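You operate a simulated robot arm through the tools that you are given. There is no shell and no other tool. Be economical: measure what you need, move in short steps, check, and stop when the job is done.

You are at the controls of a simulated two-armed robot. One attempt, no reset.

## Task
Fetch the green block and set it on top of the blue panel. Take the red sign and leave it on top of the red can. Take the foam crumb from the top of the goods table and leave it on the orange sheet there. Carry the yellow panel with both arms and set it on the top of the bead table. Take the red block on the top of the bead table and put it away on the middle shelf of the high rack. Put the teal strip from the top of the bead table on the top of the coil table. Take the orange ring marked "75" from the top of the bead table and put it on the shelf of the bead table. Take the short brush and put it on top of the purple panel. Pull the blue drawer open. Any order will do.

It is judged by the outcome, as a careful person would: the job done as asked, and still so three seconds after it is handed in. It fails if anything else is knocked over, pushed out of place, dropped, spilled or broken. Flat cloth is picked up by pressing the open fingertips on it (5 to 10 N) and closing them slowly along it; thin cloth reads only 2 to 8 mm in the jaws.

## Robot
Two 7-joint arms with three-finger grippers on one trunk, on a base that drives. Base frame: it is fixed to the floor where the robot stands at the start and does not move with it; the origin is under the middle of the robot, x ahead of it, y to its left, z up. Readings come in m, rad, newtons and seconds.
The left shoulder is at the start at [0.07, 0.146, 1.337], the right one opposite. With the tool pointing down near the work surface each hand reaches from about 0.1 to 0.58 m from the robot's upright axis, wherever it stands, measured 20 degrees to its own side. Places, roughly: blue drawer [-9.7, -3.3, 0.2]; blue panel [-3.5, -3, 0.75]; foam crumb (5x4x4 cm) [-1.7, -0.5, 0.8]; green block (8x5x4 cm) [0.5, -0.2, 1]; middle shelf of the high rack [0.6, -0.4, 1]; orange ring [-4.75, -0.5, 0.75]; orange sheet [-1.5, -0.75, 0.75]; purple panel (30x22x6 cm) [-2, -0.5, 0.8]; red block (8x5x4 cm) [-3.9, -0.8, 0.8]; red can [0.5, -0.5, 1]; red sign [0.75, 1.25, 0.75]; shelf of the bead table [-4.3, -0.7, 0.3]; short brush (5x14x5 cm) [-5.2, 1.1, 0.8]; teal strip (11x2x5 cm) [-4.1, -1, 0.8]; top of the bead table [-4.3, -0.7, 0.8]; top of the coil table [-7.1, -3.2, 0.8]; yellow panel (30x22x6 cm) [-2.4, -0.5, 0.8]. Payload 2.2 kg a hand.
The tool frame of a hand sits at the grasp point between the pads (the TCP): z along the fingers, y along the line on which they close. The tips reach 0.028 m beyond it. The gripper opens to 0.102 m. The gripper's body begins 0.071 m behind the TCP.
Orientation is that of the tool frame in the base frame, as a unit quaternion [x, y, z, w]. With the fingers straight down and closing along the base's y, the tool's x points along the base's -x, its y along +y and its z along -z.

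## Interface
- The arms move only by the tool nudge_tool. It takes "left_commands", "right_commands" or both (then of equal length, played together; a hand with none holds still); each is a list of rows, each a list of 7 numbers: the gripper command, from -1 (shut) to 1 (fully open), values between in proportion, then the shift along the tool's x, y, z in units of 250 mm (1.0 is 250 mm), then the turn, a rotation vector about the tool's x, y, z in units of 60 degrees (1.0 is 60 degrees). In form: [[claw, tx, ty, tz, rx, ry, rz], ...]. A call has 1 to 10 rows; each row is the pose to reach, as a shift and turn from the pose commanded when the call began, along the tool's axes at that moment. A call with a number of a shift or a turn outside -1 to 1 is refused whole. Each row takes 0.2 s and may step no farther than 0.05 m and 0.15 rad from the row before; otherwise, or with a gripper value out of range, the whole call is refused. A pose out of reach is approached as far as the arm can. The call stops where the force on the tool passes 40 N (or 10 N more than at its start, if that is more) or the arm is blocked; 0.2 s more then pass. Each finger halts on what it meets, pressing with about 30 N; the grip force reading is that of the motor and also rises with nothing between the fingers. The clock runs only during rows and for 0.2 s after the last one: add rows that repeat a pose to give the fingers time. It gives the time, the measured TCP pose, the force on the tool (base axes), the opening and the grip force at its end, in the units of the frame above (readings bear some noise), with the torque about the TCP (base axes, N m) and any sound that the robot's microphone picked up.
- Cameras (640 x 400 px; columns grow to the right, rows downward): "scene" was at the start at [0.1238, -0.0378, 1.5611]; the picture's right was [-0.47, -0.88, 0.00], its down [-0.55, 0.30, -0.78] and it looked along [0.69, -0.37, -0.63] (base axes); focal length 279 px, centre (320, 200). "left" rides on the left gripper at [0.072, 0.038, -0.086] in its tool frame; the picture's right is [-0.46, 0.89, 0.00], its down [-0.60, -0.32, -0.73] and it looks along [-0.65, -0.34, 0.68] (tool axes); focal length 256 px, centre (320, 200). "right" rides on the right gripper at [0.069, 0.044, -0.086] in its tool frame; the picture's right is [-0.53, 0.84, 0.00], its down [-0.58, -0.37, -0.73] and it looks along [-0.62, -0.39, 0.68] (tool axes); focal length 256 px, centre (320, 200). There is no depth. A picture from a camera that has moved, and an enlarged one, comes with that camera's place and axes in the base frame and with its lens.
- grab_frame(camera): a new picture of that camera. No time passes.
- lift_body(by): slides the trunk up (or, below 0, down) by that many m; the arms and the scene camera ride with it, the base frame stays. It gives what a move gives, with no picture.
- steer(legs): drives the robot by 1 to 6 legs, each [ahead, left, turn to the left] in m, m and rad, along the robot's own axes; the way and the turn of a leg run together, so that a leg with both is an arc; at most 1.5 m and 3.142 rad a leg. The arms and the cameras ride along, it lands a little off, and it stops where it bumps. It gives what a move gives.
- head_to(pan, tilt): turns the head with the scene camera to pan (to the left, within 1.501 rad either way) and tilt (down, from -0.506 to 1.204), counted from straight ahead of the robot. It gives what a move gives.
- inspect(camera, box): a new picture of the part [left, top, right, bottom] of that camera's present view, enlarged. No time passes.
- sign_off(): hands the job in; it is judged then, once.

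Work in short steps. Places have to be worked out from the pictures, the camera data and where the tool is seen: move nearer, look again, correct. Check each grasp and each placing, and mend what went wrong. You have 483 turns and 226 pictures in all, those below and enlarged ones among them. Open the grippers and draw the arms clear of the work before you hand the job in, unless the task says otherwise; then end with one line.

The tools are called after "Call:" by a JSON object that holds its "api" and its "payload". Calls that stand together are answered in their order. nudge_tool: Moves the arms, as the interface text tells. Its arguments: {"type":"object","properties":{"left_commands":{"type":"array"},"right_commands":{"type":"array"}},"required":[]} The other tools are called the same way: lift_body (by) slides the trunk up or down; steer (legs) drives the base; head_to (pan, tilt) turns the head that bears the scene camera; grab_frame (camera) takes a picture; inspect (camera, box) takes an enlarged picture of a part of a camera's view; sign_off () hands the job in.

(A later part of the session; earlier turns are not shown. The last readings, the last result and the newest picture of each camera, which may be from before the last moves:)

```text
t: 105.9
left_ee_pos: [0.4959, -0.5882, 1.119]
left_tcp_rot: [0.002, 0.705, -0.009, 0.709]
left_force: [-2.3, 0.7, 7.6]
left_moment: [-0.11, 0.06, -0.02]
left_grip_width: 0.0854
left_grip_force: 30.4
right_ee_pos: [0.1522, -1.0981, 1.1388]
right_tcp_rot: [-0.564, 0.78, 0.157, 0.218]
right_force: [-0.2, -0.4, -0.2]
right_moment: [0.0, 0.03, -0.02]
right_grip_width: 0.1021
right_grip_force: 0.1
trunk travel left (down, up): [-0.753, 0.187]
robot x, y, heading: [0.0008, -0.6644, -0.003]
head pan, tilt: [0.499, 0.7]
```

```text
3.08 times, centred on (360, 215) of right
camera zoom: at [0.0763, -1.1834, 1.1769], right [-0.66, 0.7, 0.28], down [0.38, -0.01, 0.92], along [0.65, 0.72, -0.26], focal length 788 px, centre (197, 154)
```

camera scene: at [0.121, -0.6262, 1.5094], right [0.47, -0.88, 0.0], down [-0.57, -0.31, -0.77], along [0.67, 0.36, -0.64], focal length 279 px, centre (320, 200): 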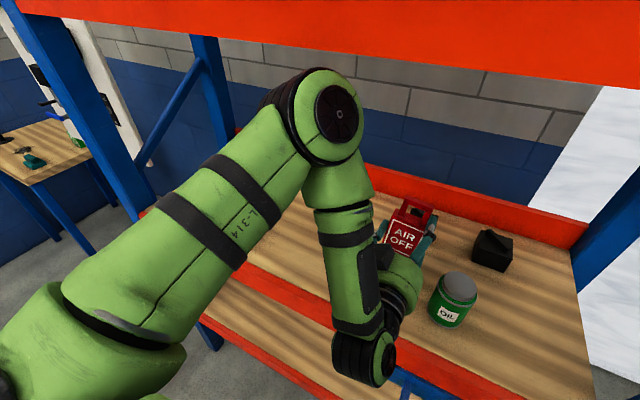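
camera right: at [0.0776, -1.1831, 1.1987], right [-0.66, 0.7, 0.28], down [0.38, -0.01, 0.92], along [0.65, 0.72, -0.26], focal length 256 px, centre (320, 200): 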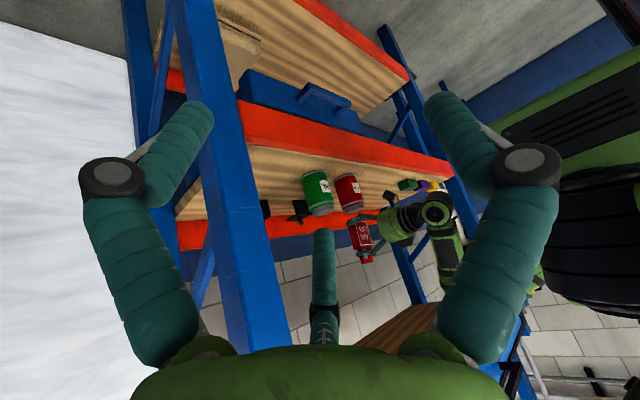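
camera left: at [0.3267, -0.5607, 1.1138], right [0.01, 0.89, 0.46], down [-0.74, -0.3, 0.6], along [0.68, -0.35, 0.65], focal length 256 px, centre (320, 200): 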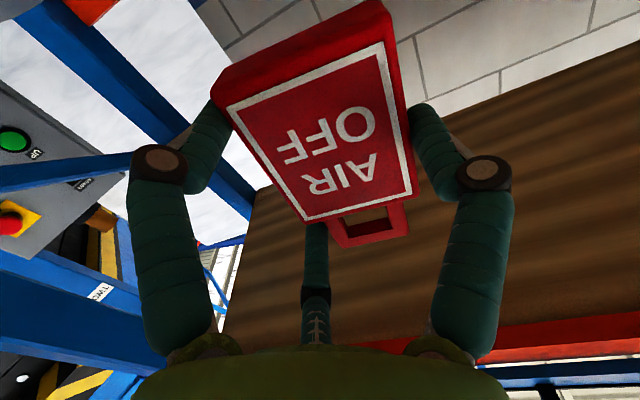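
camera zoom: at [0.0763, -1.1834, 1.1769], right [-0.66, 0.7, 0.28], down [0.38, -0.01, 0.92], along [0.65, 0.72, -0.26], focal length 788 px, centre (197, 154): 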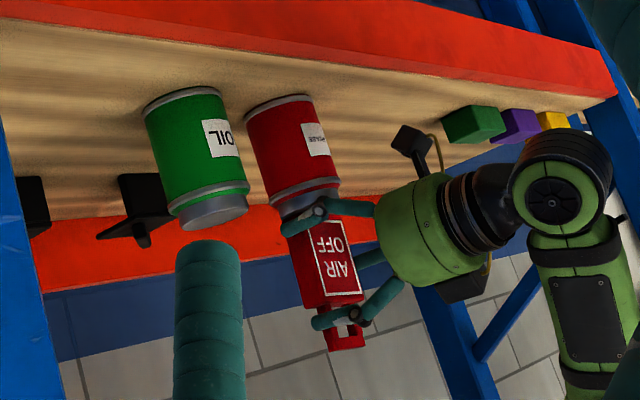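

Contact at 7.6 N: the sign rests centred on the can. I open slowly and withdraw straight back.

Call:
{"api": "nudge_tool", "payload": {"left_commands": [[0.75, 0, 0, 0, 0, 0, 0], [0.85, 0, 0, 0, 0, 0, 0], [1, 0, 0, 0, 0, 0, 0], [1, 0, 0, 0, 0, 0, 0]]}}

Call:
{"api": "inspect", "payload": {"camera": "right", "box": [280, 150, 440, 280]}}

Call:
{"api": "grab_frame", "payload": {"camera": "left"}}

```text
t: 106.9
left_ee_pos: [0.4967, -0.5879, 1.1183]
left_tcp_rot: [0.005, 0.706, -0.009, 0.708]
left_force: [0.8, -1.2, 4.2]
left_moment: [-0.16, -0.06, -0.02]
left_grip_width: 0.0999
left_grip_force: 0.0
right_ee_pos: [0.1502, -1.0969, 1.1397]
right_tcp_rot: [-0.564, 0.781, 0.157, 0.218]
right_force: [0.7, 0.4, -0.4]
right_moment: [-0.01, -0.01, 0.0]
right_grip_width: 0.1017
right_grip_force: 0.0
trunk travel left (down, up): [-0.753, 0.187]
robot x, y, heading: [0.0011, -0.6668, -0.004]
head pan, tilt: [0.499, 0.7]
```

```text
3.08 times, centred on (360, 215) of right
camera zoom: at [0.0771, -1.1837, 1.1766], right [-0.66, 0.7, 0.28], down [0.38, -0.01, 0.92], along [0.65, 0.72, -0.26], focal length 788 px, centre (197, 154)
```

zoom: 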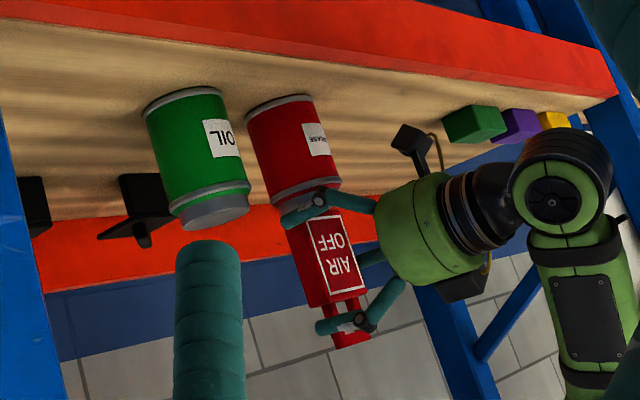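

```text
174 pictures are left
camera left: at [0.4109, -0.5505, 1.0452], right [0.01, 0.89, 0.46], down [-0.74, -0.3, 0.6], along [0.67, -0.35, 0.65], focal length 256 px, centre (320, 200)
```

left: 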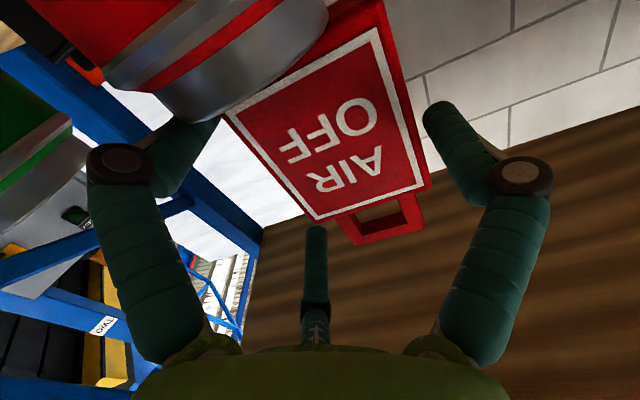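

Now the geometry is clear: the hand acts as a three-jaw chuck with a thumb at tool +y and two fingers at −30° and −150°. The lower finger is resting on the can lid (4 N). I shift 3 mm to −y to centre the slack, rise 5 mm, then withdraw.

Call:
{"api": "nudge_tool", "payload": {"left_commands": [[1, 0, -0.012, 0, 0, 0, 0], [1, -0.02, -0.012, 0, 0, 0, 0], [1, -0.02, -0.012, -0.06, 0, 0, 0], [1, -0.02, -0.012, -0.12, 0, 0, 0], [1, -0.02, -0.012, -0.12, 0, 0, 0]]}}

Call:
{"api": "inspect", "payload": {"camera": "right", "box": [280, 150, 440, 280]}}

```text
t: 108.1
left_ee_pos: [0.4663, -0.5908, 1.1241]
left_tcp_rot: [0.004, 0.707, -0.009, 0.707]
left_force: [-0.1, 0.4, 0.4]
left_moment: [-0.02, 0.0, -0.01]
left_grip_width: 0.102
left_grip_force: 0.0
right_ee_pos: [0.1526, -1.0965, 1.1402]
right_tcp_rot: [-0.565, 0.78, 0.158, 0.218]
right_force: [-0.3, -0.5, -0.5]
right_moment: [0.04, -0.01, -0.01]
right_grip_width: 0.1023
right_grip_force: 0.1
trunk travel left (down, up): [-0.753, 0.187]
robot x, y, heading: [-0.0002, -0.6665, -0.008]
head pan, tilt: [0.499, 0.7]
```

```text
3.08 times, centred on (360, 215) of right
camera zoom: at [0.0776, -1.1832, 1.1768], right [-0.66, 0.7, 0.28], down [0.38, -0.01, 0.92], along [0.65, 0.72, -0.26], focal length 788 px, centre (197, 154)
```

zoom: 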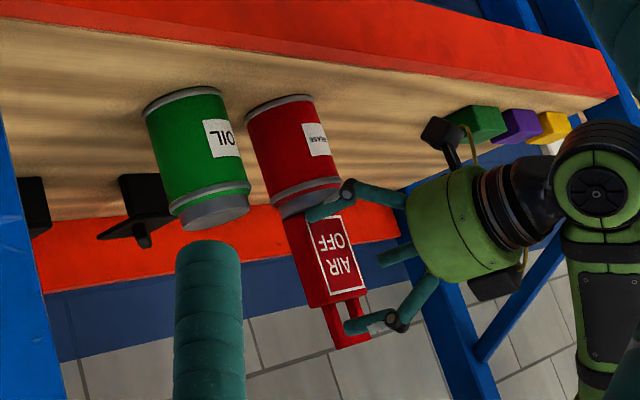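

The sign stays put on the can. I withdraw fully, back off, and return the right hand to neutral.

Call:
{"api": "nudge_tool", "payload": {"left_commands": [[1, 0, 0, -0.15, 0, 0, 0], [1, 0, 0, -0.3, 0, 0, 0], [1, 0, 0, -0.45, 0, 0, 0], [1, 0, 0, -0.45, 0, 0, 0]], "right_commands": [[1, 0, 0, 0, 0, 0.13, 0], [1, 0, 0, 0, 0, 0.26, 0], [1, 0, 0, 0, 0, 0.39, 0], [1, 0, 0, 0, 0, 0.52, 0]]}}

Call:
{"api": "steer", "payload": {"legs": [[-0.4, 0, 0], [0, 0.38, 0]]}}

Call:
{"api": "nudge_tool", "payload": {"left_commands": [[1, 0, 0, 0, 0, 0.13, 0], [1, 0, 0, 0, 0, 0.26, 0], [1, 0, 0, 0, 0, 0.39, 0], [1, 0, 0, 0, 0, 0.52, 0], [1, 0, 0, 0, 0, 0.65, 0], [1, 0, 0, 0, 0, 0.78, 0], [1, 0, 0, 0, 0, 0.78, 0]], "right_commands": [[1, 0, 0, 0, 0, 0, 0.14], [1, 0, 0, 0, 0, 0, 0.28], [1, 0, 0, 0, 0, 0, 0.42], [1, 0, 0, 0, 0, 0, 0.56], [1, 0, 0, 0, 0, 0, 0.7], [1, 0, 0, 0, 0, 0, 0.84], [1, 0, 0, 0, 0, 0, 0.98]]}}

Call:
{"api": "nudge_tool", "payload": {"left_commands": [[1, 0, 0, 0, 0, 0.13, 0], [1, 0, 0, 0, 0, 0.26, 0], [1, 0, 0, 0, 0, 0.39, 0], [1, 0, 0, 0, 0, 0.52, 0], [1, 0, 0, 0, 0, 0.65, 0], [1, 0, 0, 0, 0, 0.72, 0], [1, 0, 0, 0, 0, 0.72, 0]], "right_commands": [[1, 0, 0, 0, 0, 0, 0.1], [1, 0, 0, 0, 0, 0, 0.22], [1, 0, 0, 0, 0, 0, 0.22], [1, 0, 0, 0, 0, 0, 0.22], [1, 0, 0, 0, 0, 0, 0.22], [1, 0, 0, 0, 0, 0, 0.22], [1, 0, 0, 0, 0, 0, 0.22]]}}

Call:
{"api": "head_to", "payload": {"pan": 0, "tilt": 0.4}}

Call:
{"api": "grab_frame", "payload": {"camera": "scene"}}

```text
t: 109.1
left_ee_pos: [0.4103, -0.6187, 1.1021]
left_tcp_rot: [-0.008, 0.712, -0.003, 0.703]
left_force: [-0.4, 0.7, 0.6]
left_moment: [-0.04, -0.02, 0.0]
left_grip_width: 0.1018
left_grip_force: 0.1
left hand out of reach, approached as far as the arm can: row 1, 2, 3, 4
right_ee_pos: [0.1528, -1.0963, 1.1402]
right_tcp_rot: [-0.585, 0.811, -0.001, -0.002]
right_force: [0.3, -0.1, 0.3]
right_moment: [0.0, 0.0, -0.02]
right_grip_width: 0.102
right_grip_force: 0.2
trunk travel left (down, up): [-0.753, 0.187]
robot x, y, heading: [-0.0004, -0.6647, -0.004]
head pan, tilt: [0.499, 0.7]
```

```text
t: 113.5
left_ee_pos: [0.0068, -0.2466, 1.1085]
left_tcp_rot: [-0.013, 0.708, -0.004, 0.706]
left_force: [-0.3, 0.2, 0.2]
left_moment: [0.0, -0.01, 0.05]
left_grip_width: 0.1019
left_grip_force: 0.1
right_ee_pos: [-0.2461, -0.7258, 1.1394]
right_tcp_rot: [-0.589, 0.808, 0.001, 0.002]
right_force: [0.7, -0.2, 0.3]
right_moment: [0.02, 0.03, 0.04]
right_grip_width: 0.102
right_grip_force: 0.1
trunk travel left (down, up): [-0.753, 0.187]
robot x, y, heading: [-0.4064, -0.2954, 0.006]
head pan, tilt: [0.499, 0.7]
```

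```text
t: 115.1
left_ee_pos: [0.007, -0.2462, 1.1074]
left_tcp_rot: [-0.01, 0.93, -0.008, 0.368]
left_force: [1.0, 0.0, 0.5]
left_moment: [0.05, -0.01, 0.01]
left_grip_width: 0.102
left_grip_force: 0.1
left hand out of reach, approached as far as the arm can: row 1, 2, 3, 4
right_ee_pos: [-0.2471, -0.7251, 1.1406]
right_tcp_rot: [-0.116, 0.993, 0.0, -0.001]
right_force: [0.1, -0.8, 0.2]
right_moment: [0.0, 0.01, -0.02]
right_grip_width: 0.1019
right_grip_force: 0.0
trunk travel left (down, up): [-0.753, 0.187]
robot x, y, heading: [-0.4031, -0.3007, 0.004]
head pan, tilt: [0.499, 0.7]
```

```text
t: 116.7
left_ee_pos: [0.0067, -0.245, 1.1089]
left_tcp_rot: [-0.007, 1.0, -0.011, -0.001]
left_force: [-0.4, 0.3, 0.8]
left_moment: [-0.04, -0.02, -0.02]
left_grip_width: 0.1024
left_grip_force: 0.0
right_ee_pos: [-0.2463, -0.7241, 1.1397]
right_tcp_rot: [-0.003, 1.0, -0.001, 0.0]
right_force: [-0.6, -0.3, -0.3]
right_moment: [0.0, 0.0, -0.04]
right_grip_width: 0.1021
right_grip_force: 0.1
trunk travel left (down, up): [-0.753, 0.187]
robot x, y, heading: [-0.4072, -0.2987, 0.007]
head pan, tilt: [0.499, 0.7]
```

```text
t: 117.7
left_ee_pos: [0.0072, -0.2459, 1.1093]
left_tcp_rot: [-0.006, 1.0, -0.011, -0.001]
left_force: [0.3, 0.7, 0.0]
left_moment: [0.01, 0.01, 0.0]
left_grip_width: 0.1021
left_grip_force: 0.1
right_ee_pos: [-0.2458, -0.7247, 1.1406]
right_tcp_rot: [-0.003, 1.0, -0.001, 0.001]
right_force: [0.2, 0.2, -0.2]
right_moment: [-0.03, -0.06, 0.0]
right_grip_width: 0.1018
right_grip_force: 0.1
trunk travel left (down, up): [-0.753, 0.187]
robot x, y, heading: [-0.4072, -0.2957, 0.0]
head pan, tilt: [0.0, 0.4]
```

```text
172 pictures are left
camera scene: at [-0.2641, -0.2933, 1.4642], right [0.01, -1.0, 0.0], down [-0.39, 0.0, -0.92], along [0.92, 0.01, -0.39], focal length 279 px, centre (320, 200)
```

scene: 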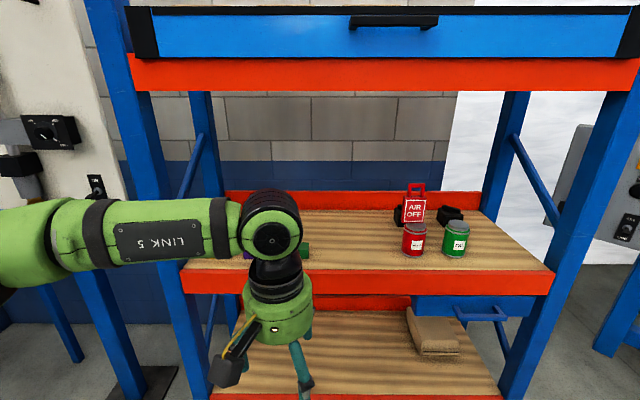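

The sign is standing well on the red can. Next is the green block, which I must grip across its 5 cm side (closing along x), so I turn the left wrist 90° here in free space and move to a better stance.

Call:
{"api": "nudge_tool", "payload": {"left_commands": [[1, 0, 0, 0, 0, 0, 0.14], [1, 0, 0, 0, 0, 0, 0.28], [1, 0, 0, 0, 0, 0, 0.42], [1, 0, 0, 0, 0, 0, 0.56], [1, 0, 0, 0, 0, 0, 0.7], [1, 0, 0, 0, 0, 0, 0.84], [1, 0, 0, 0, 0, 0, 0.98], [1, 0, 0, 0, 0, 0, 0.98]]}}

Call:
{"api": "nudge_tool", "payload": {"left_commands": [[1, 0, 0, 0, 0, 0, 0.14], [1, 0, 0, 0, 0, 0, 0.28], [1, 0, 0, 0, 0, 0, 0.42], [1, 0, 0, 0, 0, 0, 0.52], [1, 0, 0, 0, 0, 0, 0.52]]}}

Call:
{"api": "steer", "payload": {"legs": [[0, -0.13, 0], [0.28, 0, 0]]}}

Call:
{"api": "grab_frame", "payload": {"camera": "scene"}}

Call:
{"api": "grab_frame", "payload": {"camera": "left"}}

```text
t: 119.5
left_ee_pos: [0.0076, -0.246, 1.1074]
left_tcp_rot: [0.485, 0.874, -0.011, 0.004]
left_force: [0.7, 0.9, 0.3]
left_moment: [0.01, 0.01, 0.0]
left_grip_width: 0.1023
left_grip_force: 0.1
right_ee_pos: [-0.246, -0.7227, 1.1424]
right_tcp_rot: [-0.002, 1.0, 0.0, 0.0]
right_force: [0.4, 0.1, 0.4]
right_moment: [0.0, 0.0, 0.0]
right_grip_width: 0.1021
right_grip_force: 0.0
trunk travel left (down, up): [-0.753, 0.187]
robot x, y, heading: [-0.4065, -0.298, -0.0]
head pan, tilt: [0.0, 0.4]
```

```text
t: 120.7
left_ee_pos: [-0.0518, -0.2335, 1.1063]
left_tcp_rot: [0.702, 0.712, -0.009, 0.007]
left_force: [-0.3, 0.8, 0.5]
left_moment: [-0.01, 0.06, 0.01]
left_grip_width: 0.102
left_grip_force: 0.1
left hand out of reach, approached as far as the arm can: row 3, 4, 5
right_ee_pos: [-0.2445, -0.7259, 1.1388]
right_tcp_rot: [-0.003, 1.0, 0.001, -0.001]
right_force: [-0.3, -0.1, -0.1]
right_moment: [0.1, 0.04, -0.01]
right_grip_width: 0.1019
right_grip_force: 0.0
trunk travel left (down, up): [-0.753, 0.187]
robot x, y, heading: [-0.4038, -0.2987, 0.005]
head pan, tilt: [0.0, 0.4]
```

```text
t: 123.5
left_ee_pos: [0.2287, -0.3577, 1.1082]
left_tcp_rot: [0.702, 0.712, -0.008, 0.007]
left_force: [-0.1, 0.1, 0.4]
left_moment: [0.03, -0.04, 0.01]
left_grip_width: 0.1022
left_grip_force: 0.1
right_ee_pos: [0.0362, -0.8501, 1.1405]
right_tcp_rot: [-0.003, 1.0, 0.0, 0.0]
right_force: [-0.7, -0.3, 0.3]
right_moment: [0.0, 0.0, -0.01]
right_grip_width: 0.1018
right_grip_force: 0.0
trunk travel left (down, up): [-0.753, 0.187]
robot x, y, heading: [-0.123, -0.4213, 0.008]
head pan, tilt: [0.0, 0.4]
```

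```text
171 pictures are left
camera scene: at [0.017, -0.4198, 1.4644], right [0.01, -1.0, 0.0], down [-0.39, 0.0, -0.92], along [0.92, 0.01, -0.39], focal length 279 px, centre (320, 200)
```

scene: 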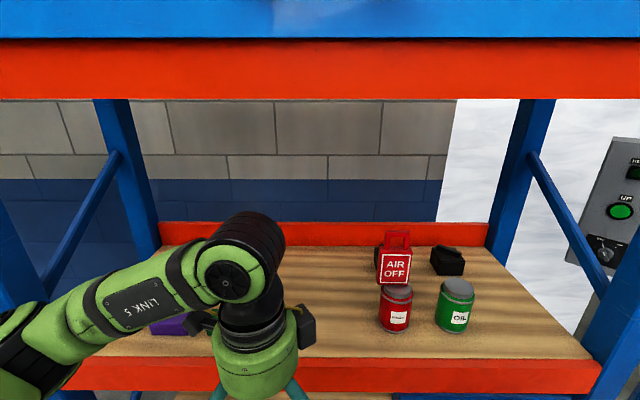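

```text
170 pictures are left
camera left: at [0.2645, -0.2844, 1.1928], right [0.89, -0.45, 0.01], down [-0.31, -0.59, 0.74], along [-0.33, -0.67, -0.67], focal length 256 px, centre (320, 200)
```

left: 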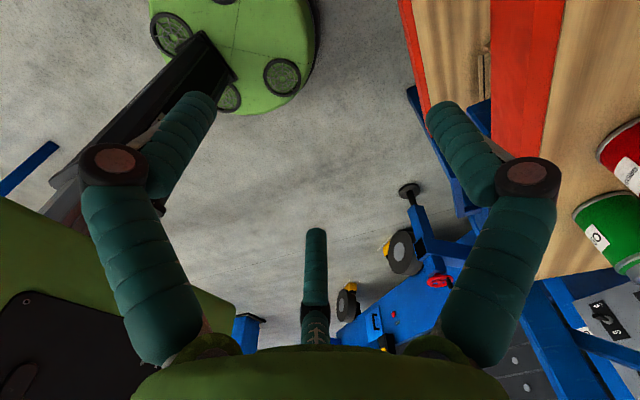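

The camera faces away from the block in this wrist pose, but I know roughly where the block is. I drive closer and move the hand above [0.476, −0.21].

Call:
{"api": "steer", "payload": {"legs": [[0.1, 0, 0]]}}

Call:
{"api": "nudge_tool", "payload": {"left_commands": [[1, 0.14, 0, 0, 0, 0, 0], [1, 0.28, 0, 0, 0, 0, 0], [1, 0.44, 0.1, 0, 0, 0, 0], [1, 0.55, 0.23, 0, 0, 0, 0], [1, 0.59, 0.4, 0, 0, 0, 0], [1, 0.59, 0.55, 0, 0, 0, 0], [1, 0.59, 0.588, 0, 0, 0, 0], [1, 0.59, 0.588, 0, 0, 0, 0]]}}

Call:
{"api": "grab_frame", "payload": {"camera": "left"}}

Call:
{"api": "grab_frame", "payload": {"camera": "scene"}}

```text
t: 124.7
left_ee_pos: [0.3271, -0.3567, 1.1092]
left_tcp_rot: [0.701, 0.713, -0.008, 0.008]
left_force: [0.0, 0.6, 0.4]
left_moment: [0.01, 0.01, 0.0]
left_grip_width: 0.1022
left_grip_force: 0.0
right_ee_pos: [0.1349, -0.8494, 1.141]
right_tcp_rot: [-0.005, 1.0, 0.0, 0.0]
right_force: [-0.6, 0.2, 0.7]
right_moment: [0.03, 0.0, 0.06]
right_grip_width: 0.102
right_grip_force: 0.1
trunk travel left (down, up): [-0.753, 0.187]
robot x, y, heading: [-0.0252, -0.4216, 0.003]
head pan, tilt: [0.0, 0.4]
```

```text
t: 126.5
left_ee_pos: [0.3013, -0.2996, 1.1164]
left_tcp_rot: [0.7, 0.714, -0.008, 0.008]
left_force: [0.5, -0.8, 0.6]
left_moment: [-0.01, 0.01, 0.02]
left_grip_width: 0.1022
left_grip_force: 0.0
left hand out of reach, approached as far as the arm can: row 1, 2, 3, 4, 5, 6, 7, 8
right_ee_pos: [0.1381, -0.8496, 1.1404]
right_tcp_rot: [-0.004, 1.0, 0.0, 0.0]
right_force: [-0.3, -0.5, 1.1]
right_moment: [0.0, 0.01, 0.0]
right_grip_width: 0.102
right_grip_force: 0.0
trunk travel left (down, up): [-0.753, 0.187]
robot x, y, heading: [-0.0219, -0.4227, 0.0]
head pan, tilt: [0.0, 0.4]
```

```text
169 pictures are left
camera left: at [0.3368, -0.2242, 1.201], right [0.89, -0.45, 0.01], down [-0.31, -0.59, 0.74], along [-0.33, -0.67, -0.67], focal length 256 px, centre (320, 200)
```

left: 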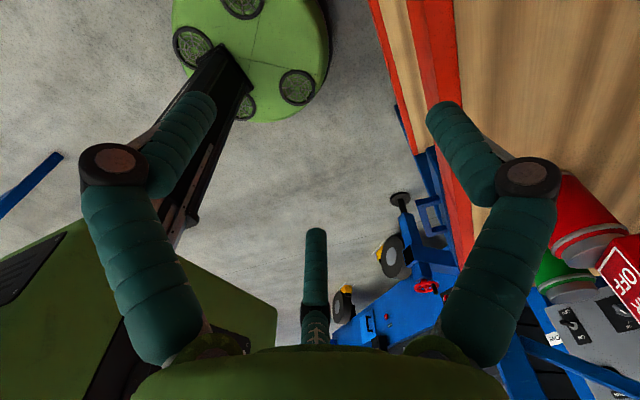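

```text
168 pictures are left
camera scene: at [0.1183, -0.4186, 1.4642], right [0.01, -1.0, 0.0], down [-0.39, 0.0, -0.92], along [0.92, 0.01, -0.39], focal length 279 px, centre (320, 200)
```

scene: 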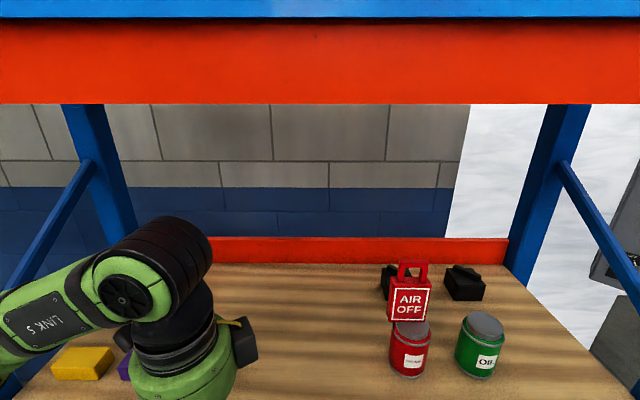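

The +90° roll is at the wrist's limit. I roll the other way instead (thumb on the near side).

Call:
{"api": "nudge_tool", "payload": {"left_commands": [[1, 0, 0, 0, 0, 0, -0.14], [1, 0, 0, 0, 0, 0, -0.28], [1, 0, 0, 0, 0, 0, -0.42], [1, 0, 0, 0, 0, 0, -0.56], [1, 0, 0, 0, 0, 0, -0.7], [1, 0, 0, 0, 0, 0, -0.84], [1, 0, 0, 0, 0, 0, -0.98], [1, 0, 0, 0, 0, 0, -0.98]]}}

Call:
{"api": "nudge_tool", "payload": {"left_commands": [[1, 0, 0, 0, 0, 0, -0.14], [1, 0, 0, 0, 0, 0, -0.28], [1, 0, 0, 0, 0, 0, -0.42], [1, 0, 0, 0, 0, 0, -0.56], [1, 0, 0, 0, 0, 0, -0.7], [1, 0, 0, 0, 0, 0, -0.84], [1, 0, 0, 0, 0, 0, -0.98], [1, 0, 0, 0, 0, 0, -0.98]]}}

Call:
{"api": "nudge_tool", "payload": {"left_commands": [[1, 0, 0, 0, 0, 0, -0.14], [1, 0, 0, 0, 0, 0, -0.28], [1, 0, 0, 0, 0, 0, -0.42], [1, 0, 0, 0, 0, 0, -0.56], [1, 0, 0, 0, 0, 0, -0.7], [1, 0, 0, 0, 0, 0, -0.84], [1, 0, 0, 0, 0, 0, -0.98], [1, 0, 0, 0, 0, 0, -0.98]]}}

Call:
{"api": "grab_frame", "payload": {"camera": "left"}}

```text
t: 128.3
left_ee_pos: [0.3009, -0.3009, 1.1049]
left_tcp_rot: [0.259, 0.966, -0.011, 0.002]
left_force: [-0.2, 1.2, -0.8]
left_moment: [-0.01, 0.01, -0.02]
left_grip_width: 0.1023
left_grip_force: 0.0
right_ee_pos: [0.1377, -0.8489, 1.1402]
right_tcp_rot: [-0.005, 1.0, 0.0, 0.0]
right_force: [0.4, -0.4, 0.5]
right_moment: [0.01, 0.01, 0.02]
right_grip_width: 0.1018
right_grip_force: 0.0
trunk travel left (down, up): [-0.753, 0.187]
robot x, y, heading: [-0.0195, -0.4228, 0.007]
head pan, tilt: [0.0, 0.4]
```

```text
t: 130.1
left_ee_pos: [0.303, -0.301, 1.1043]
left_tcp_rot: [-0.248, 0.969, -0.011, -0.003]
left_force: [-0.3, 0.4, 0.0]
left_moment: [-0.01, -0.01, -0.01]
left_grip_width: 0.102
left_grip_force: 0.0
right_ee_pos: [0.1379, -0.8489, 1.1402]
right_tcp_rot: [-0.005, 1.0, -0.001, 0.0]
right_force: [-0.2, 0.0, 0.1]
right_moment: [0.0, 0.02, -0.02]
right_grip_width: 0.1019
right_grip_force: 0.1
trunk travel left (down, up): [-0.753, 0.187]
robot x, y, heading: [-0.0218, -0.422, 0.004]
head pan, tilt: [0.0, 0.4]
```

```text
t: 131.9
left_ee_pos: [0.3013, -0.3, 1.1025]
left_tcp_rot: [-0.691, 0.722, -0.008, -0.008]
left_force: [-0.3, -0.1, 0.1]
left_moment: [0.0, 0.01, 0.01]
left_grip_width: 0.1023
left_grip_force: 0.1
right_ee_pos: [0.1361, -0.8494, 1.1404]
right_tcp_rot: [-0.005, 1.0, 0.001, 0.0]
right_force: [0.5, 0.3, 0.2]
right_moment: [-0.01, 0.01, -0.02]
right_grip_width: 0.1022
right_grip_force: 0.0
trunk travel left (down, up): [-0.753, 0.187]
robot x, y, heading: [-0.0227, -0.4272, 0.006]
head pan, tilt: [0.0, 0.4]
```

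```text
167 pictures are left
camera left: at [0.2599, -0.3713, 1.1906], right [-0.86, 0.5, -0.01], down [0.34, 0.61, 0.72], along [0.37, 0.62, -0.7], focal length 256 px, centre (320, 200)
```

left: 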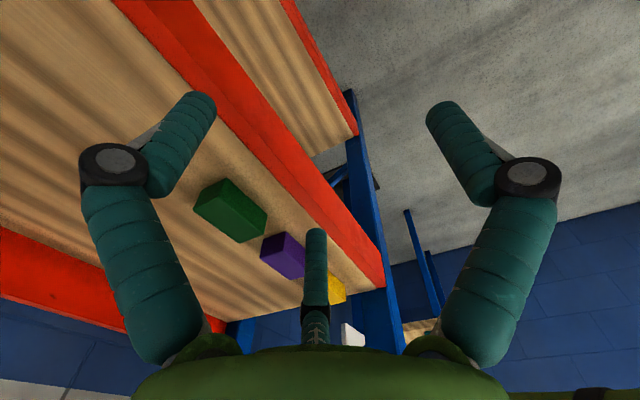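

The −90° roll works, and the blocks are in view. I zoom on the green one.

Call:
{"api": "inspect", "payload": {"camera": "left", "box": [180, 160, 340, 260]}}

```text
4.00 times, centred on (260, 210) of left
camera zoom: at [0.2599, -0.3713, 1.1906], right [-0.86, 0.5, -0.01], down [0.34, 0.61, 0.72], along [0.37, 0.62, -0.7], focal length 1024 px, centre (560, 160)
```

zoom: 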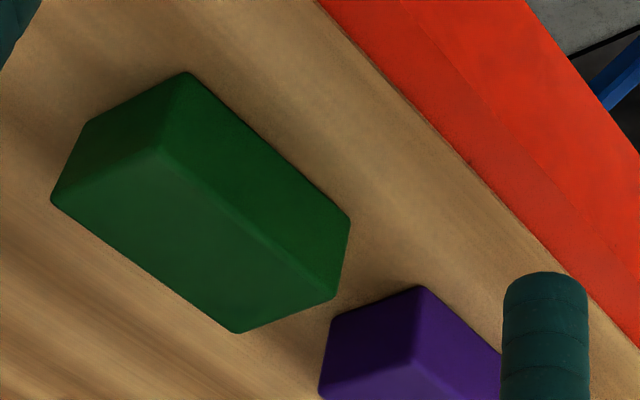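

The green block: top centre about [0.476, −0.219], aligned with the axes, 8 cm along y. I move above it with the pair of fingers on the far side.

Call:
{"api": "nudge_tool", "payload": {"left_commands": [[1, -0.07, -0.14, 0, 0, 0, -0.04], [1, -0.14, -0.28, 0, 0, 0, -0.04], [1, -0.21, -0.42, 0, 0, 0, -0.04], [1, -0.28, -0.56, 0, 0, 0, -0.04], [1, -0.357, -0.716, 0, 0, 0, -0.04], [1, -0.357, -0.716, 0, 0, 0, -0.04]]}}

Call:
{"api": "grab_frame", "payload": {"camera": "left"}}

Call:
{"api": "grab_frame", "payload": {"camera": "scene"}}

```text
t: 133.3
left_ee_pos: [0.4852, -0.2189, 1.1027]
left_tcp_rot: [-0.706, 0.708, -0.007, -0.008]
left_force: [0.9, 1.3, 0.0]
left_moment: [0.0, -0.03, 0.0]
left_grip_width: 0.102
left_grip_force: 0.1
right_ee_pos: [0.1367, -0.8495, 1.139]
right_tcp_rot: [-0.004, 1.0, 0.001, 0.0]
right_force: [0.2, -0.4, -0.3]
right_moment: [-0.01, 0.05, 0.02]
right_grip_width: 0.1019
right_grip_force: 0.0
trunk travel left (down, up): [-0.753, 0.187]
robot x, y, heading: [-0.0229, -0.4205, 0.008]
head pan, tilt: [0.0, 0.4]
```

```text
165 pictures are left
camera left: at [0.4461, -0.2906, 1.1892], right [-0.88, 0.47, -0.01], down [0.32, 0.62, 0.72], along [0.34, 0.63, -0.7], focal length 256 px, centre (320, 200)
```

left: 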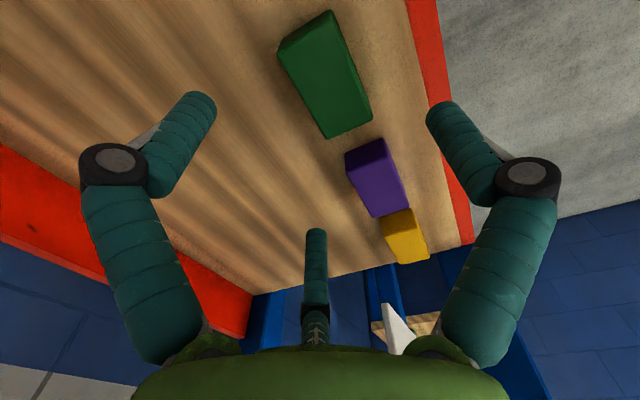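

```text
164 pictures are left
camera scene: at [0.1176, -0.4191, 1.4643], right [0.01, -1.0, 0.0], down [-0.39, 0.0, -0.92], along [0.92, 0.01, -0.39], focal length 279 px, centre (320, 200)
```

scene: 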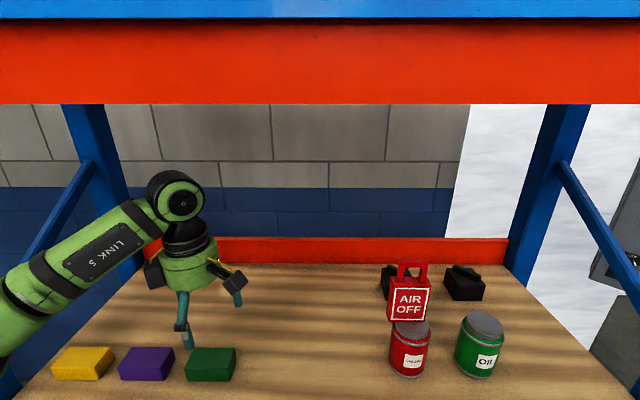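

Aligned. I shift 5 mm away from the purple block, narrow the jaws a little, and descend.

Call:
{"api": "nudge_tool", "payload": {"left_commands": [[0.8, 0.02, 0, 0.1, 0, 0, 0], [0.8, 0.02, 0, 0.2, 0, 0, 0], [0.8, 0.02, 0, 0.3, 0, 0, 0], [0.8, 0.02, 0, 0.38, 0, 0, 0], [0.8, 0.02, 0, 0.435, 0, 0, 0], [0.8, 0.02, 0, 0.435, 0, 0, 0]]}}

Call:
{"api": "grab_frame", "payload": {"camera": "left"}}

Call:
{"api": "inspect", "payload": {"camera": "scene", "box": [100, 280, 300, 400]}}

```text
t: 134.7
left_ee_pos: [0.4835, -0.2274, 0.9904]
left_tcp_rot: [-0.706, 0.708, -0.008, -0.008]
left_force: [-0.2, -0.3, 0.7]
left_moment: [0.0, 0.05, -0.02]
left_grip_width: 0.0916
left_grip_force: 0.1
right_ee_pos: [0.1374, -0.8487, 1.1387]
right_tcp_rot: [-0.005, 1.0, 0.0, 0.0]
right_force: [-0.1, -0.2, 0.0]
right_moment: [-0.01, -0.01, 0.02]
right_grip_width: 0.1022
right_grip_force: 0.0
trunk travel left (down, up): [-0.753, 0.187]
robot x, y, heading: [-0.0236, -0.42, 0.009]
head pan, tilt: [0.0, 0.4]
```

```text
163 pictures are left
camera left: at [0.4447, -0.2992, 1.0784], right [-0.88, 0.47, -0.01], down [0.32, 0.62, 0.72], along [0.34, 0.63, -0.7], focal length 256 px, centre (320, 200)
```

left: 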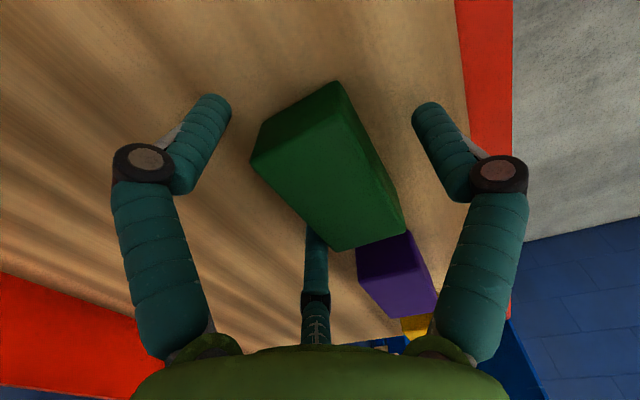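

```text
3.20 times, centred on (200, 340) of scene
camera zoom: at [0.118, -0.4192, 1.4642], right [0.01, -1.0, 0.0], down [-0.39, 0.0, -0.92], along [0.92, 0.01, -0.39], focal length 894 px, centre (704, -248)
```

zoom: 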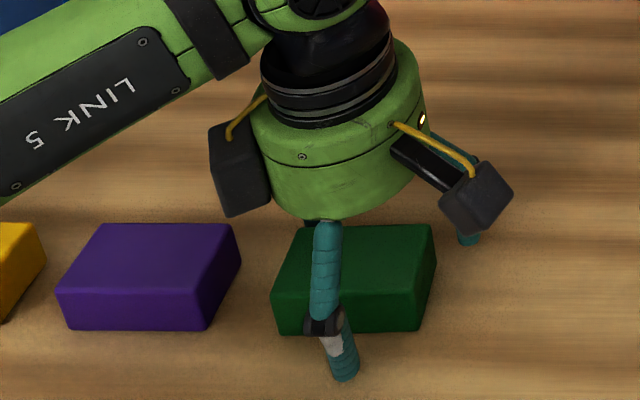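

The thumb is in front and the pair behind the block, clear of the purple one. I close.

Call:
{"api": "nudge_tool", "payload": {"left_commands": [[0.5, 0, 0, 0, 0, 0, 0], [0.2, 0, 0, 0, 0, 0, 0], [-0.1, 0, 0, 0, 0, 0, 0], [-0.5, 0, 0, 0, 0, 0, 0], [-1, 0, 0, 0, 0, 0, 0], [-1, 0, 0, 0, 0, 0, 0]]}}

Call:
{"api": "nudge_tool", "payload": {"left_commands": [[-1, 0, 0, -0.04, 0, 0, 0], [-1, 0, 0, -0.1, 0, 0, 0], [-1, 0, 0, -0.2, 0, 0, 0], [-1, 0, 0, -0.32, 0, 0, 0], [-1, 0, 0, -0.32, 0, 0, 0]]}}

Call:
{"api": "grab_frame", "payload": {"camera": "left"}}

```text
t: 136.1
left_ee_pos: [0.4833, -0.2281, 0.9915]
left_tcp_rot: [-0.706, 0.709, -0.008, -0.008]
left_force: [0.0, 0.3, 1.7]
left_moment: [-0.03, 0.08, 0.03]
left_grip_width: 0.0611
left_grip_force: 30.1
right_ee_pos: [0.1371, -0.8499, 1.1404]
right_tcp_rot: [-0.005, 1.0, -0.001, 0.0]
right_force: [0.5, -0.9, -0.2]
right_moment: [-0.02, -0.03, 0.02]
right_grip_width: 0.1021
right_grip_force: 0.0
trunk travel left (down, up): [-0.753, 0.187]
robot x, y, heading: [-0.0242, -0.4226, 0.009]
head pan, tilt: [0.0, 0.4]
```

```text
t: 137.3
left_ee_pos: [0.4863, -0.2252, 1.0725]
left_tcp_rot: [-0.706, 0.708, -0.008, -0.009]
left_force: [0.8, 0.0, -1.8]
left_moment: [-0.02, 0.01, -0.02]
left_grip_width: 0.0617
left_grip_force: 29.9
right_ee_pos: [0.1364, -0.8502, 1.1402]
right_tcp_rot: [-0.005, 1.0, 0.0, 0.0]
right_force: [0.4, -0.4, 0.1]
right_moment: [0.06, -0.01, -0.01]
right_grip_width: 0.1018
right_grip_force: 0.1
trunk travel left (down, up): [-0.753, 0.187]
robot x, y, heading: [-0.0228, -0.4246, 0.005]
head pan, tilt: [0.0, 0.4]
```

```text
161 pictures are left
camera left: at [0.4471, -0.2953, 1.1608], right [-0.88, 0.47, -0.01], down [0.32, 0.62, 0.72], along [0.34, 0.63, -0.7], focal length 256 px, centre (320, 200)
```

left: 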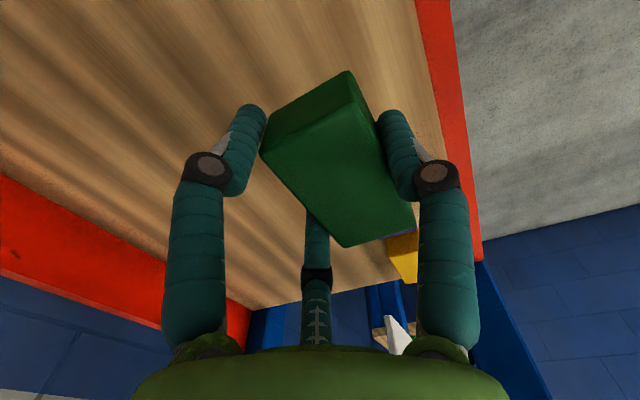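

The green block is held. I back out of the rack and turn around to face the goods table.

Call:
{"api": "steer", "payload": {"legs": [[-0.5, 0, 0], [0, 0.35, 0], [0, 0, 3.1]]}}

Call:
{"api": "head_to", "payload": {"pan": 0, "tilt": 0.45}}

Call:
{"api": "grab_frame", "payload": {"camera": "scene"}}

```text
t: 149.5
left_ee_pos: [-1.0421, -0.2485, 1.0731]
left_tcp_rot: [0.717, 0.697, 0.008, -0.008]
left_force: [-0.6, -0.1, -1.3]
left_moment: [-0.04, 0.0, 0.02]
left_grip_width: 0.0614
left_grip_force: 30.3
right_ee_pos: [-0.6777, 0.3688, 1.1398]
right_tcp_rot: [1.0, -0.009, 0.001, 0.0]
right_force: [1.0, -0.8, 0.7]
right_moment: [-0.02, 0.02, 0.05]
right_grip_width: 0.1019
right_grip_force: 0.1
trunk travel left (down, up): [-0.753, 0.187]
robot x, y, heading: [-0.5277, -0.0618, 3.126]
head pan, tilt: [0.0, 0.4]
```

```text
t: 150.1
left_ee_pos: [-1.0411, -0.2476, 1.0717]
left_tcp_rot: [0.717, 0.697, 0.009, -0.007]
left_force: [0.0, 0.1, -1.4]
left_moment: [-0.01, -0.06, 0.03]
left_grip_width: 0.0614
left_grip_force: 30.5
right_ee_pos: [-0.6781, 0.3689, 1.1406]
right_tcp_rot: [1.0, -0.008, 0.0, 0.0]
right_force: [0.1, -0.4, -0.1]
right_moment: [0.03, -0.01, 0.02]
right_grip_width: 0.102
right_grip_force: 0.0
trunk travel left (down, up): [-0.753, 0.187]
robot x, y, heading: [-0.5258, -0.0604, 3.122]
head pan, tilt: [0.0, 0.45]
```

```text
160 pictures are left
camera scene: at [-0.6733, -0.0565, 1.4595], right [0.02, 1.0, 0.0], down [0.44, -0.01, -0.9], along [-0.9, 0.01, -0.44], focal length 279 px, centre (320, 200)
```

scene: 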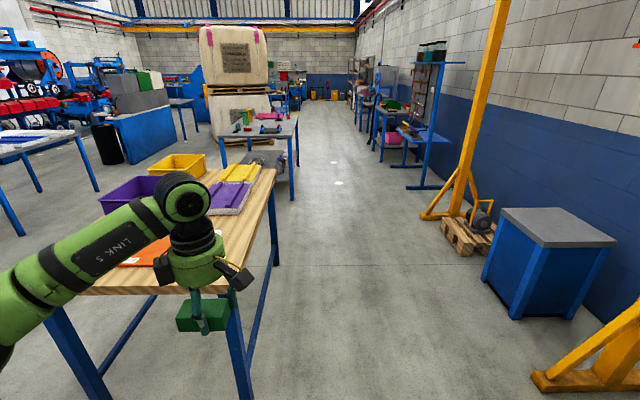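

I tuck the left hand (with the block) back and to the left, then drive to the +y side of the goods table facing it.

Call:
{"api": "nudge_tool", "payload": {"left_commands": [[-1, -0.1, 0.14, 0, 0, 0, 0], [-1, -0.2, 0.28, 0, 0, 0, 0], [-1, -0.3, 0.42, 0, 0, 0, 0], [-1, -0.4, 0.56, 0, 0, 0, 0], [-1, -0.5, 0.7, 0, 0, 0, 0], [-1, -0.6, 0.84, 0, 0, 0, 0], [-1, -0.6, 0.84, 0, 0, 0, 0]]}}

Call:
{"api": "steer", "payload": {"legs": [[0.6, -0.25, 0], [0.4, 0, 0], [0, 0, 1.57]]}}

Call:
{"api": "head_to", "payload": {"pan": 0, "tilt": 0.7}}

Call:
{"api": "grab_frame", "payload": {"camera": "scene"}}

```text
t: 151.7
left_ee_pos: [-0.8369, -0.4016, 1.0679]
left_tcp_rot: [0.717, 0.697, 0.007, -0.008]
left_force: [-0.7, -0.7, -1.1]
left_moment: [0.0, 0.03, 0.03]
left_grip_width: 0.0612
left_grip_force: 29.1
right_ee_pos: [-0.6803, 0.37, 1.1407]
right_tcp_rot: [1.0, -0.008, 0.0, 0.001]
right_force: [0.0, 0.1, 0.1]
right_moment: [-0.02, -0.04, -0.01]
right_grip_width: 0.1022
right_grip_force: 0.1
trunk travel left (down, up): [-0.753, 0.187]
robot x, y, heading: [-0.5318, -0.0591, 3.126]
head pan, tilt: [0.0, 0.45]
```

```text
t: 161.0
left_ee_pos: [-1.1633, -0.1143, 1.0669]
left_tcp_rot: [0.026, 1.0, 0.0, -0.011]
left_force: [-0.1, 0.1, -0.3]
left_moment: [-0.02, -0.01, -0.01]
left_grip_width: 0.0605
left_grip_force: 30.0
right_ee_pos: [-1.9299, 0.0618, 1.1404]
right_tcp_rot: [0.721, 0.693, 0.0, 0.001]
right_force: [0.4, -0.6, -0.2]
right_moment: [0.0, 0.0, -0.02]
right_grip_width: 0.1021
right_grip_force: 0.1
trunk travel left (down, up): [-0.753, 0.187]
robot x, y, heading: [-1.4968, 0.1993, -1.608]
head pan, tilt: [0.0, 0.45]
```

```text
t: 161.8
left_ee_pos: [-1.1614, -0.1154, 1.067]
left_tcp_rot: [0.026, 1.0, 0.0, -0.012]
left_force: [0.0, 0.3, -0.8]
left_moment: [0.01, 0.0, -0.01]
left_grip_width: 0.0606
left_grip_force: 30.2
right_ee_pos: [-1.929, 0.0613, 1.1412]
right_tcp_rot: [0.721, 0.693, -0.001, 0.0]
right_force: [0.3, 0.3, 0.0]
right_moment: [-0.05, 0.0, 0.0]
right_grip_width: 0.1021
right_grip_force: 0.0
trunk travel left (down, up): [-0.753, 0.187]
robot x, y, heading: [-1.4954, 0.2004, -1.607]
head pan, tilt: [0.0, 0.7]
```

```text
159 pictures are left
camera scene: at [-1.5025, 0.0674, 1.4374], right [-1.0, 0.04, 0.0], down [0.03, 0.64, -0.77], along [-0.03, -0.76, -0.64], focal length 279 px, centre (320, 200)
```

scene: 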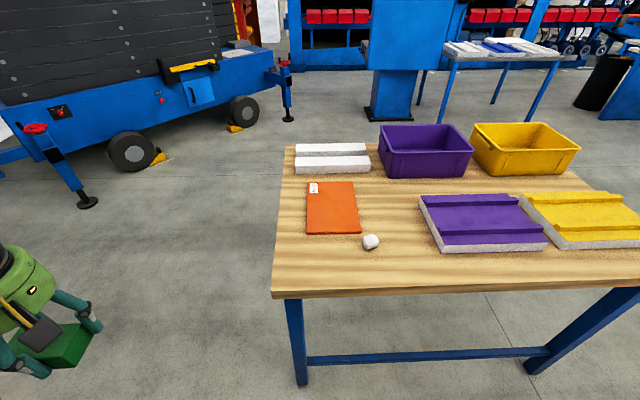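

Clear view: crumb at about [−1.684, −0.517], orange sheet around [−1.575, −0.71], table edge at y≈−0.34. I move up to the table, lower the trunk and bring the right hand over the crumb.

Call:
{"api": "steer", "payload": {"legs": [[0.22, 0, 0.037]]}}

Call:
{"api": "lift_body", "payload": {"by": -0.16}}

Call:
{"api": "nudge_tool", "payload": {"right_commands": [[1, -0.14, 0.14, 0, 0, 0, 0], [1, -0.28, 0.28, 0, 0, 0, 0], [1, -0.42, 0.42, 0, 0, 0, 0], [1, -0.56, 0.56, 0, 0, 0, 0], [1, -0.7, 0.7, 0, 0, 0, 0], [1, -0.84, 0.84, 0, 0, 0, 0], [1, -0.98, 0.95, 0, 0, 0, 0], [1, -0.98, 0.95, 0, 0, 0, 0]]}}

Call:
{"api": "grab_frame", "payload": {"camera": "right"}}

Call:
{"api": "grab_frame", "payload": {"camera": "scene"}}

```text
t: 163.5
left_ee_pos: [-1.1555, -0.3165, 1.0688]
left_tcp_rot: [0.009, 1.0, 0.0, -0.012]
left_force: [0.2, 0.5, -1.7]
left_moment: [-0.03, 0.03, -0.01]
left_grip_width: 0.0606
left_grip_force: 29.7
right_ee_pos: [-1.9301, -0.168, 1.1411]
right_tcp_rot: [0.709, 0.706, 0.0, 0.001]
right_force: [-1.1, -0.9, 0.4]
right_moment: [-0.01, -0.03, 0.0]
right_grip_width: 0.1017
right_grip_force: 0.1
trunk travel left (down, up): [-0.753, 0.187]
robot x, y, heading: [-1.502, -0.012, -1.574]
head pan, tilt: [0.0, 0.7]
```

```text
t: 165.3
left_ee_pos: [-1.1564, -0.3176, 0.9069]
left_tcp_rot: [0.009, 1.0, 0.0, -0.012]
left_force: [0.9, -0.7, -1.1]
left_moment: [0.02, 0.05, -0.01]
left_grip_width: 0.06
left_grip_force: 29.9
right_ee_pos: [-1.9283, -0.1696, 0.9802]
right_tcp_rot: [0.709, 0.705, -0.001, 0.0]
right_force: [0.9, -0.6, -0.1]
right_moment: [-0.01, 0.04, -0.01]
right_grip_width: 0.1019
right_grip_force: 0.1
trunk travel left (down, up): [-0.593, 0.347]
robot x, y, heading: [-1.5011, -0.0145, -1.577]
head pan, tilt: [0.0, 0.7]
```

```text
t: 167.1
left_ee_pos: [-1.1563, -0.3164, 0.9091]
left_tcp_rot: [0.008, 1.0, -0.001, -0.012]
left_force: [-0.2, -0.9, -1.4]
left_moment: [0.0, -0.02, -0.04]
left_grip_width: 0.0532
left_grip_force: 29.9
right_ee_pos: [-1.6952, -0.4172, 0.9769]
right_tcp_rot: [0.709, 0.705, 0.0, 0.0]
right_force: [1.0, 0.3, -0.3]
right_moment: [-0.02, -0.02, -0.04]
right_grip_width: 0.102
right_grip_force: 0.1
trunk travel left (down, up): [-0.593, 0.347]
robot x, y, heading: [-1.5005, -0.0174, -1.576]
head pan, tilt: [0.0, 0.7]
```

```text
158 pictures are left
camera right: at [-1.652, -0.35, 1.0617], right [0.84, -0.54, 0.0], down [-0.37, -0.57, 0.73], along [-0.39, -0.62, -0.68], focal length 256 px, centre (320, 200)
```

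right: 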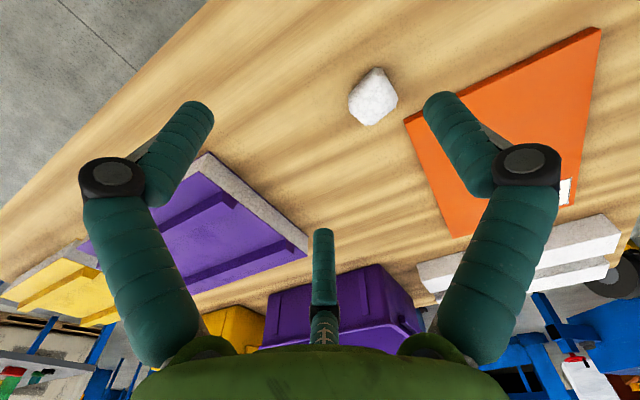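

```text
157 pictures are left
camera scene: at [-1.5036, -0.1466, 1.2775], right [-1.0, 0.01, 0.0], down [0.0, 0.64, -0.77], along [0.0, -0.77, -0.64], focal length 279 px, centre (320, 200)
```

scene: 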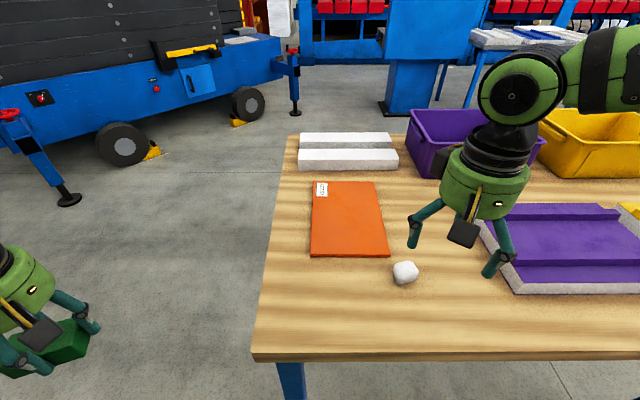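

The left grip width has shrunk (0.061→0.053), so I check how the green block sits in the hand.

Call:
{"api": "grab_frame", "payload": {"camera": "left"}}

```text
156 pictures are left
camera left: at [-1.227, -0.2791, 0.9955], right [0.48, 0.88, -0.01], down [0.61, -0.33, 0.72], along [0.63, -0.35, -0.7], focal length 256 px, centre (320, 200)
```

left: 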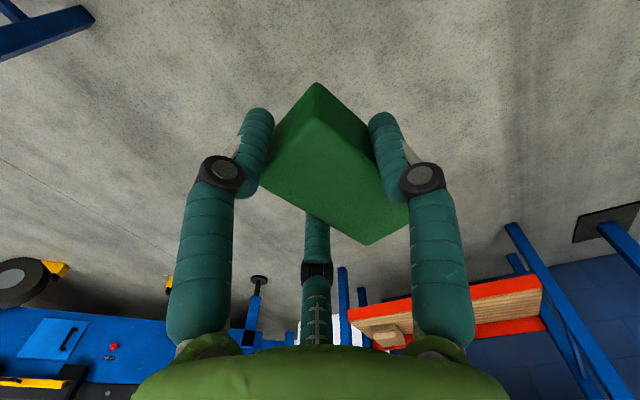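

The block is slowly twisting in the grip. I will set it down on the free corner of this table and re-grasp it properly later; the right hand moves aside first.

Call:
{"api": "nudge_tool", "payload": {"left_commands": [[-1, 0.14, -0.08, 0, 0, 0, 0], [-1, 0.28, -0.16, 0, 0, 0, 0], [-1, 0.42, -0.24, 0, 0, 0, 0], [-1, 0.56, -0.32, 0, 0, 0, 0], [-1, 0.7, -0.42, 0, 0, 0, 0], [-1, 0.82, -0.54, 0, 0, 0, 0], [-1, 0.82, -0.54, 0, 0, 0, 0]], "right_commands": [[1, 0, -0.1, 0, 0, 0, 0], [1, 0, -0.2, 0, 0, 0, 0], [1, 0, -0.3, 0, 0, 0, 0], [1, 0, -0.4, 0, 0, 0, 0], [1, 0, -0.48, 0, 0, 0, 0], [1, 0, -0.48, 0, 0, 0, 0], [1, 0, -0.48, 0, 0, 0, 0]]}}

Call:
{"api": "nudge_tool", "payload": {"left_commands": [[-1, 0.14, 0, 0, 0, 0, 0], [-1, 0.28, 0, 0, 0, 0, 0], [-1, 0.42, 0, 0.08, 0, 0, 0], [-1, 0.5, 0, 0.16, 0, 0, 0], [-1, 0.5, 0, 0.3, 0, 0, 0], [-1, 0.5, 0, 0.38, 0, 0, 0], [-1, 0.5, 0, 0.38, 0, 0, 0]]}}

Call:
{"api": "grab_frame", "payload": {"camera": "scene"}}

Call:
{"api": "grab_frame", "payload": {"camera": "left"}}

```text
t: 168.7
left_ee_pos: [-1.3627, -0.4502, 0.9132]
left_tcp_rot: [0.008, 1.0, 0.0, -0.012]
left_force: [-0.4, 0.1, -0.7]
left_moment: [-0.04, 0.03, 0.05]
left_grip_width: 0.0534
left_grip_force: 30.2
right_ee_pos: [-1.8108, -0.4144, 0.9798]
right_tcp_rot: [0.709, 0.705, 0.0, 0.0]
right_force: [0.1, 0.2, 0.0]
right_moment: [0.02, -0.02, 0.0]
right_grip_width: 0.102
right_grip_force: 0.1
trunk travel left (down, up): [-0.593, 0.347]
robot x, y, heading: [-1.4995, -0.0136, -1.576]
head pan, tilt: [0.0, 0.7]
```

```text
t: 170.3
left_ee_pos: [-1.4925, -0.4496, 0.8286]
left_tcp_rot: [0.007, 1.0, -0.008, -0.014]
left_force: [3.0, 4.5, 16.4]
left_moment: [0.46, -0.5, 0.16]
left_grip_width: 0.0532
left_grip_force: 30.1
right_ee_pos: [-1.8112, -0.4118, 0.9814]
right_tcp_rot: [0.709, 0.705, -0.001, 0.0]
right_force: [0.7, 0.4, 0.6]
right_moment: [-0.01, -0.03, -0.01]
right_grip_width: 0.1021
right_grip_force: 0.1
trunk travel left (down, up): [-0.593, 0.347]
robot x, y, heading: [-1.5018, -0.0127, -1.576]
head pan, tilt: [0.0, 0.7]
stopped in row 7 (left hand): the force on the tool passed its limit at 43 N (the readings are from after the stop); the commanded pose is now the measured one
```

```text
155 pictures are left
camera scene: at [-1.5029, -0.1456, 1.2775], right [-1.0, 0.01, 0.0], down [0.0, 0.64, -0.77], along [0.0, -0.77, -0.64], focal length 279 px, centre (320, 200)
```

scene: 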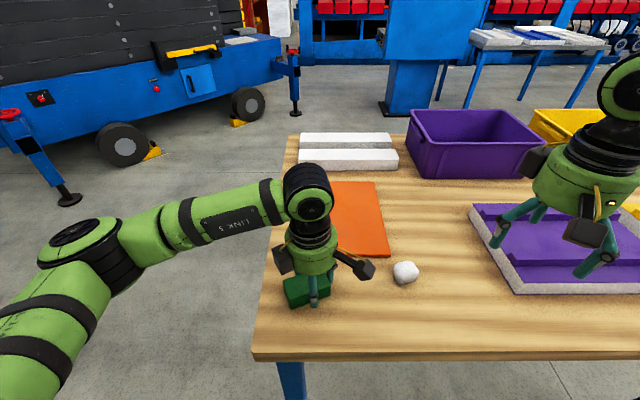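

```text
154 pictures are left
camera left: at [-1.5615, -0.4098, 0.9143], right [0.48, 0.88, -0.03], down [0.62, -0.32, 0.72], along [0.62, -0.36, -0.69], focal length 256 px, centre (320, 200)
```

left: 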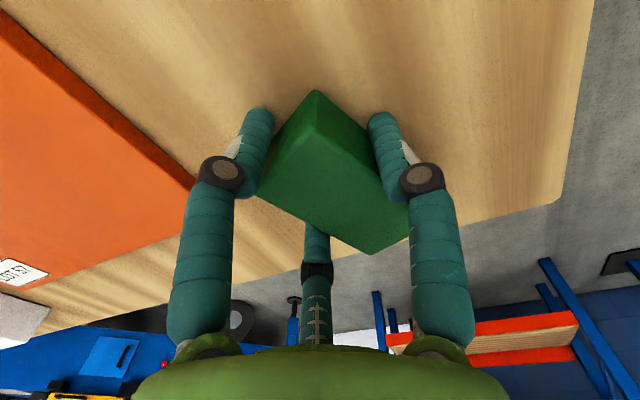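

Contact came earlier than expected, so the block may have tilted. I look closer before releasing.

Call:
{"api": "inspect", "payload": {"camera": "scene", "box": [250, 220, 410, 330]}}

```text
3.64 times, centred on (330, 275) of scene
camera zoom: at [-1.5029, -0.1456, 1.2775], right [-1.0, 0.01, 0.0], down [0.0, 0.64, -0.77], along [0.0, -0.77, -0.64], focal length 1016 px, centre (284, -73)
```

zoom: 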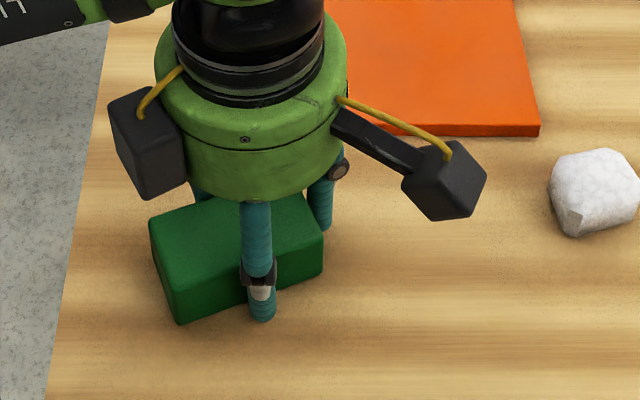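

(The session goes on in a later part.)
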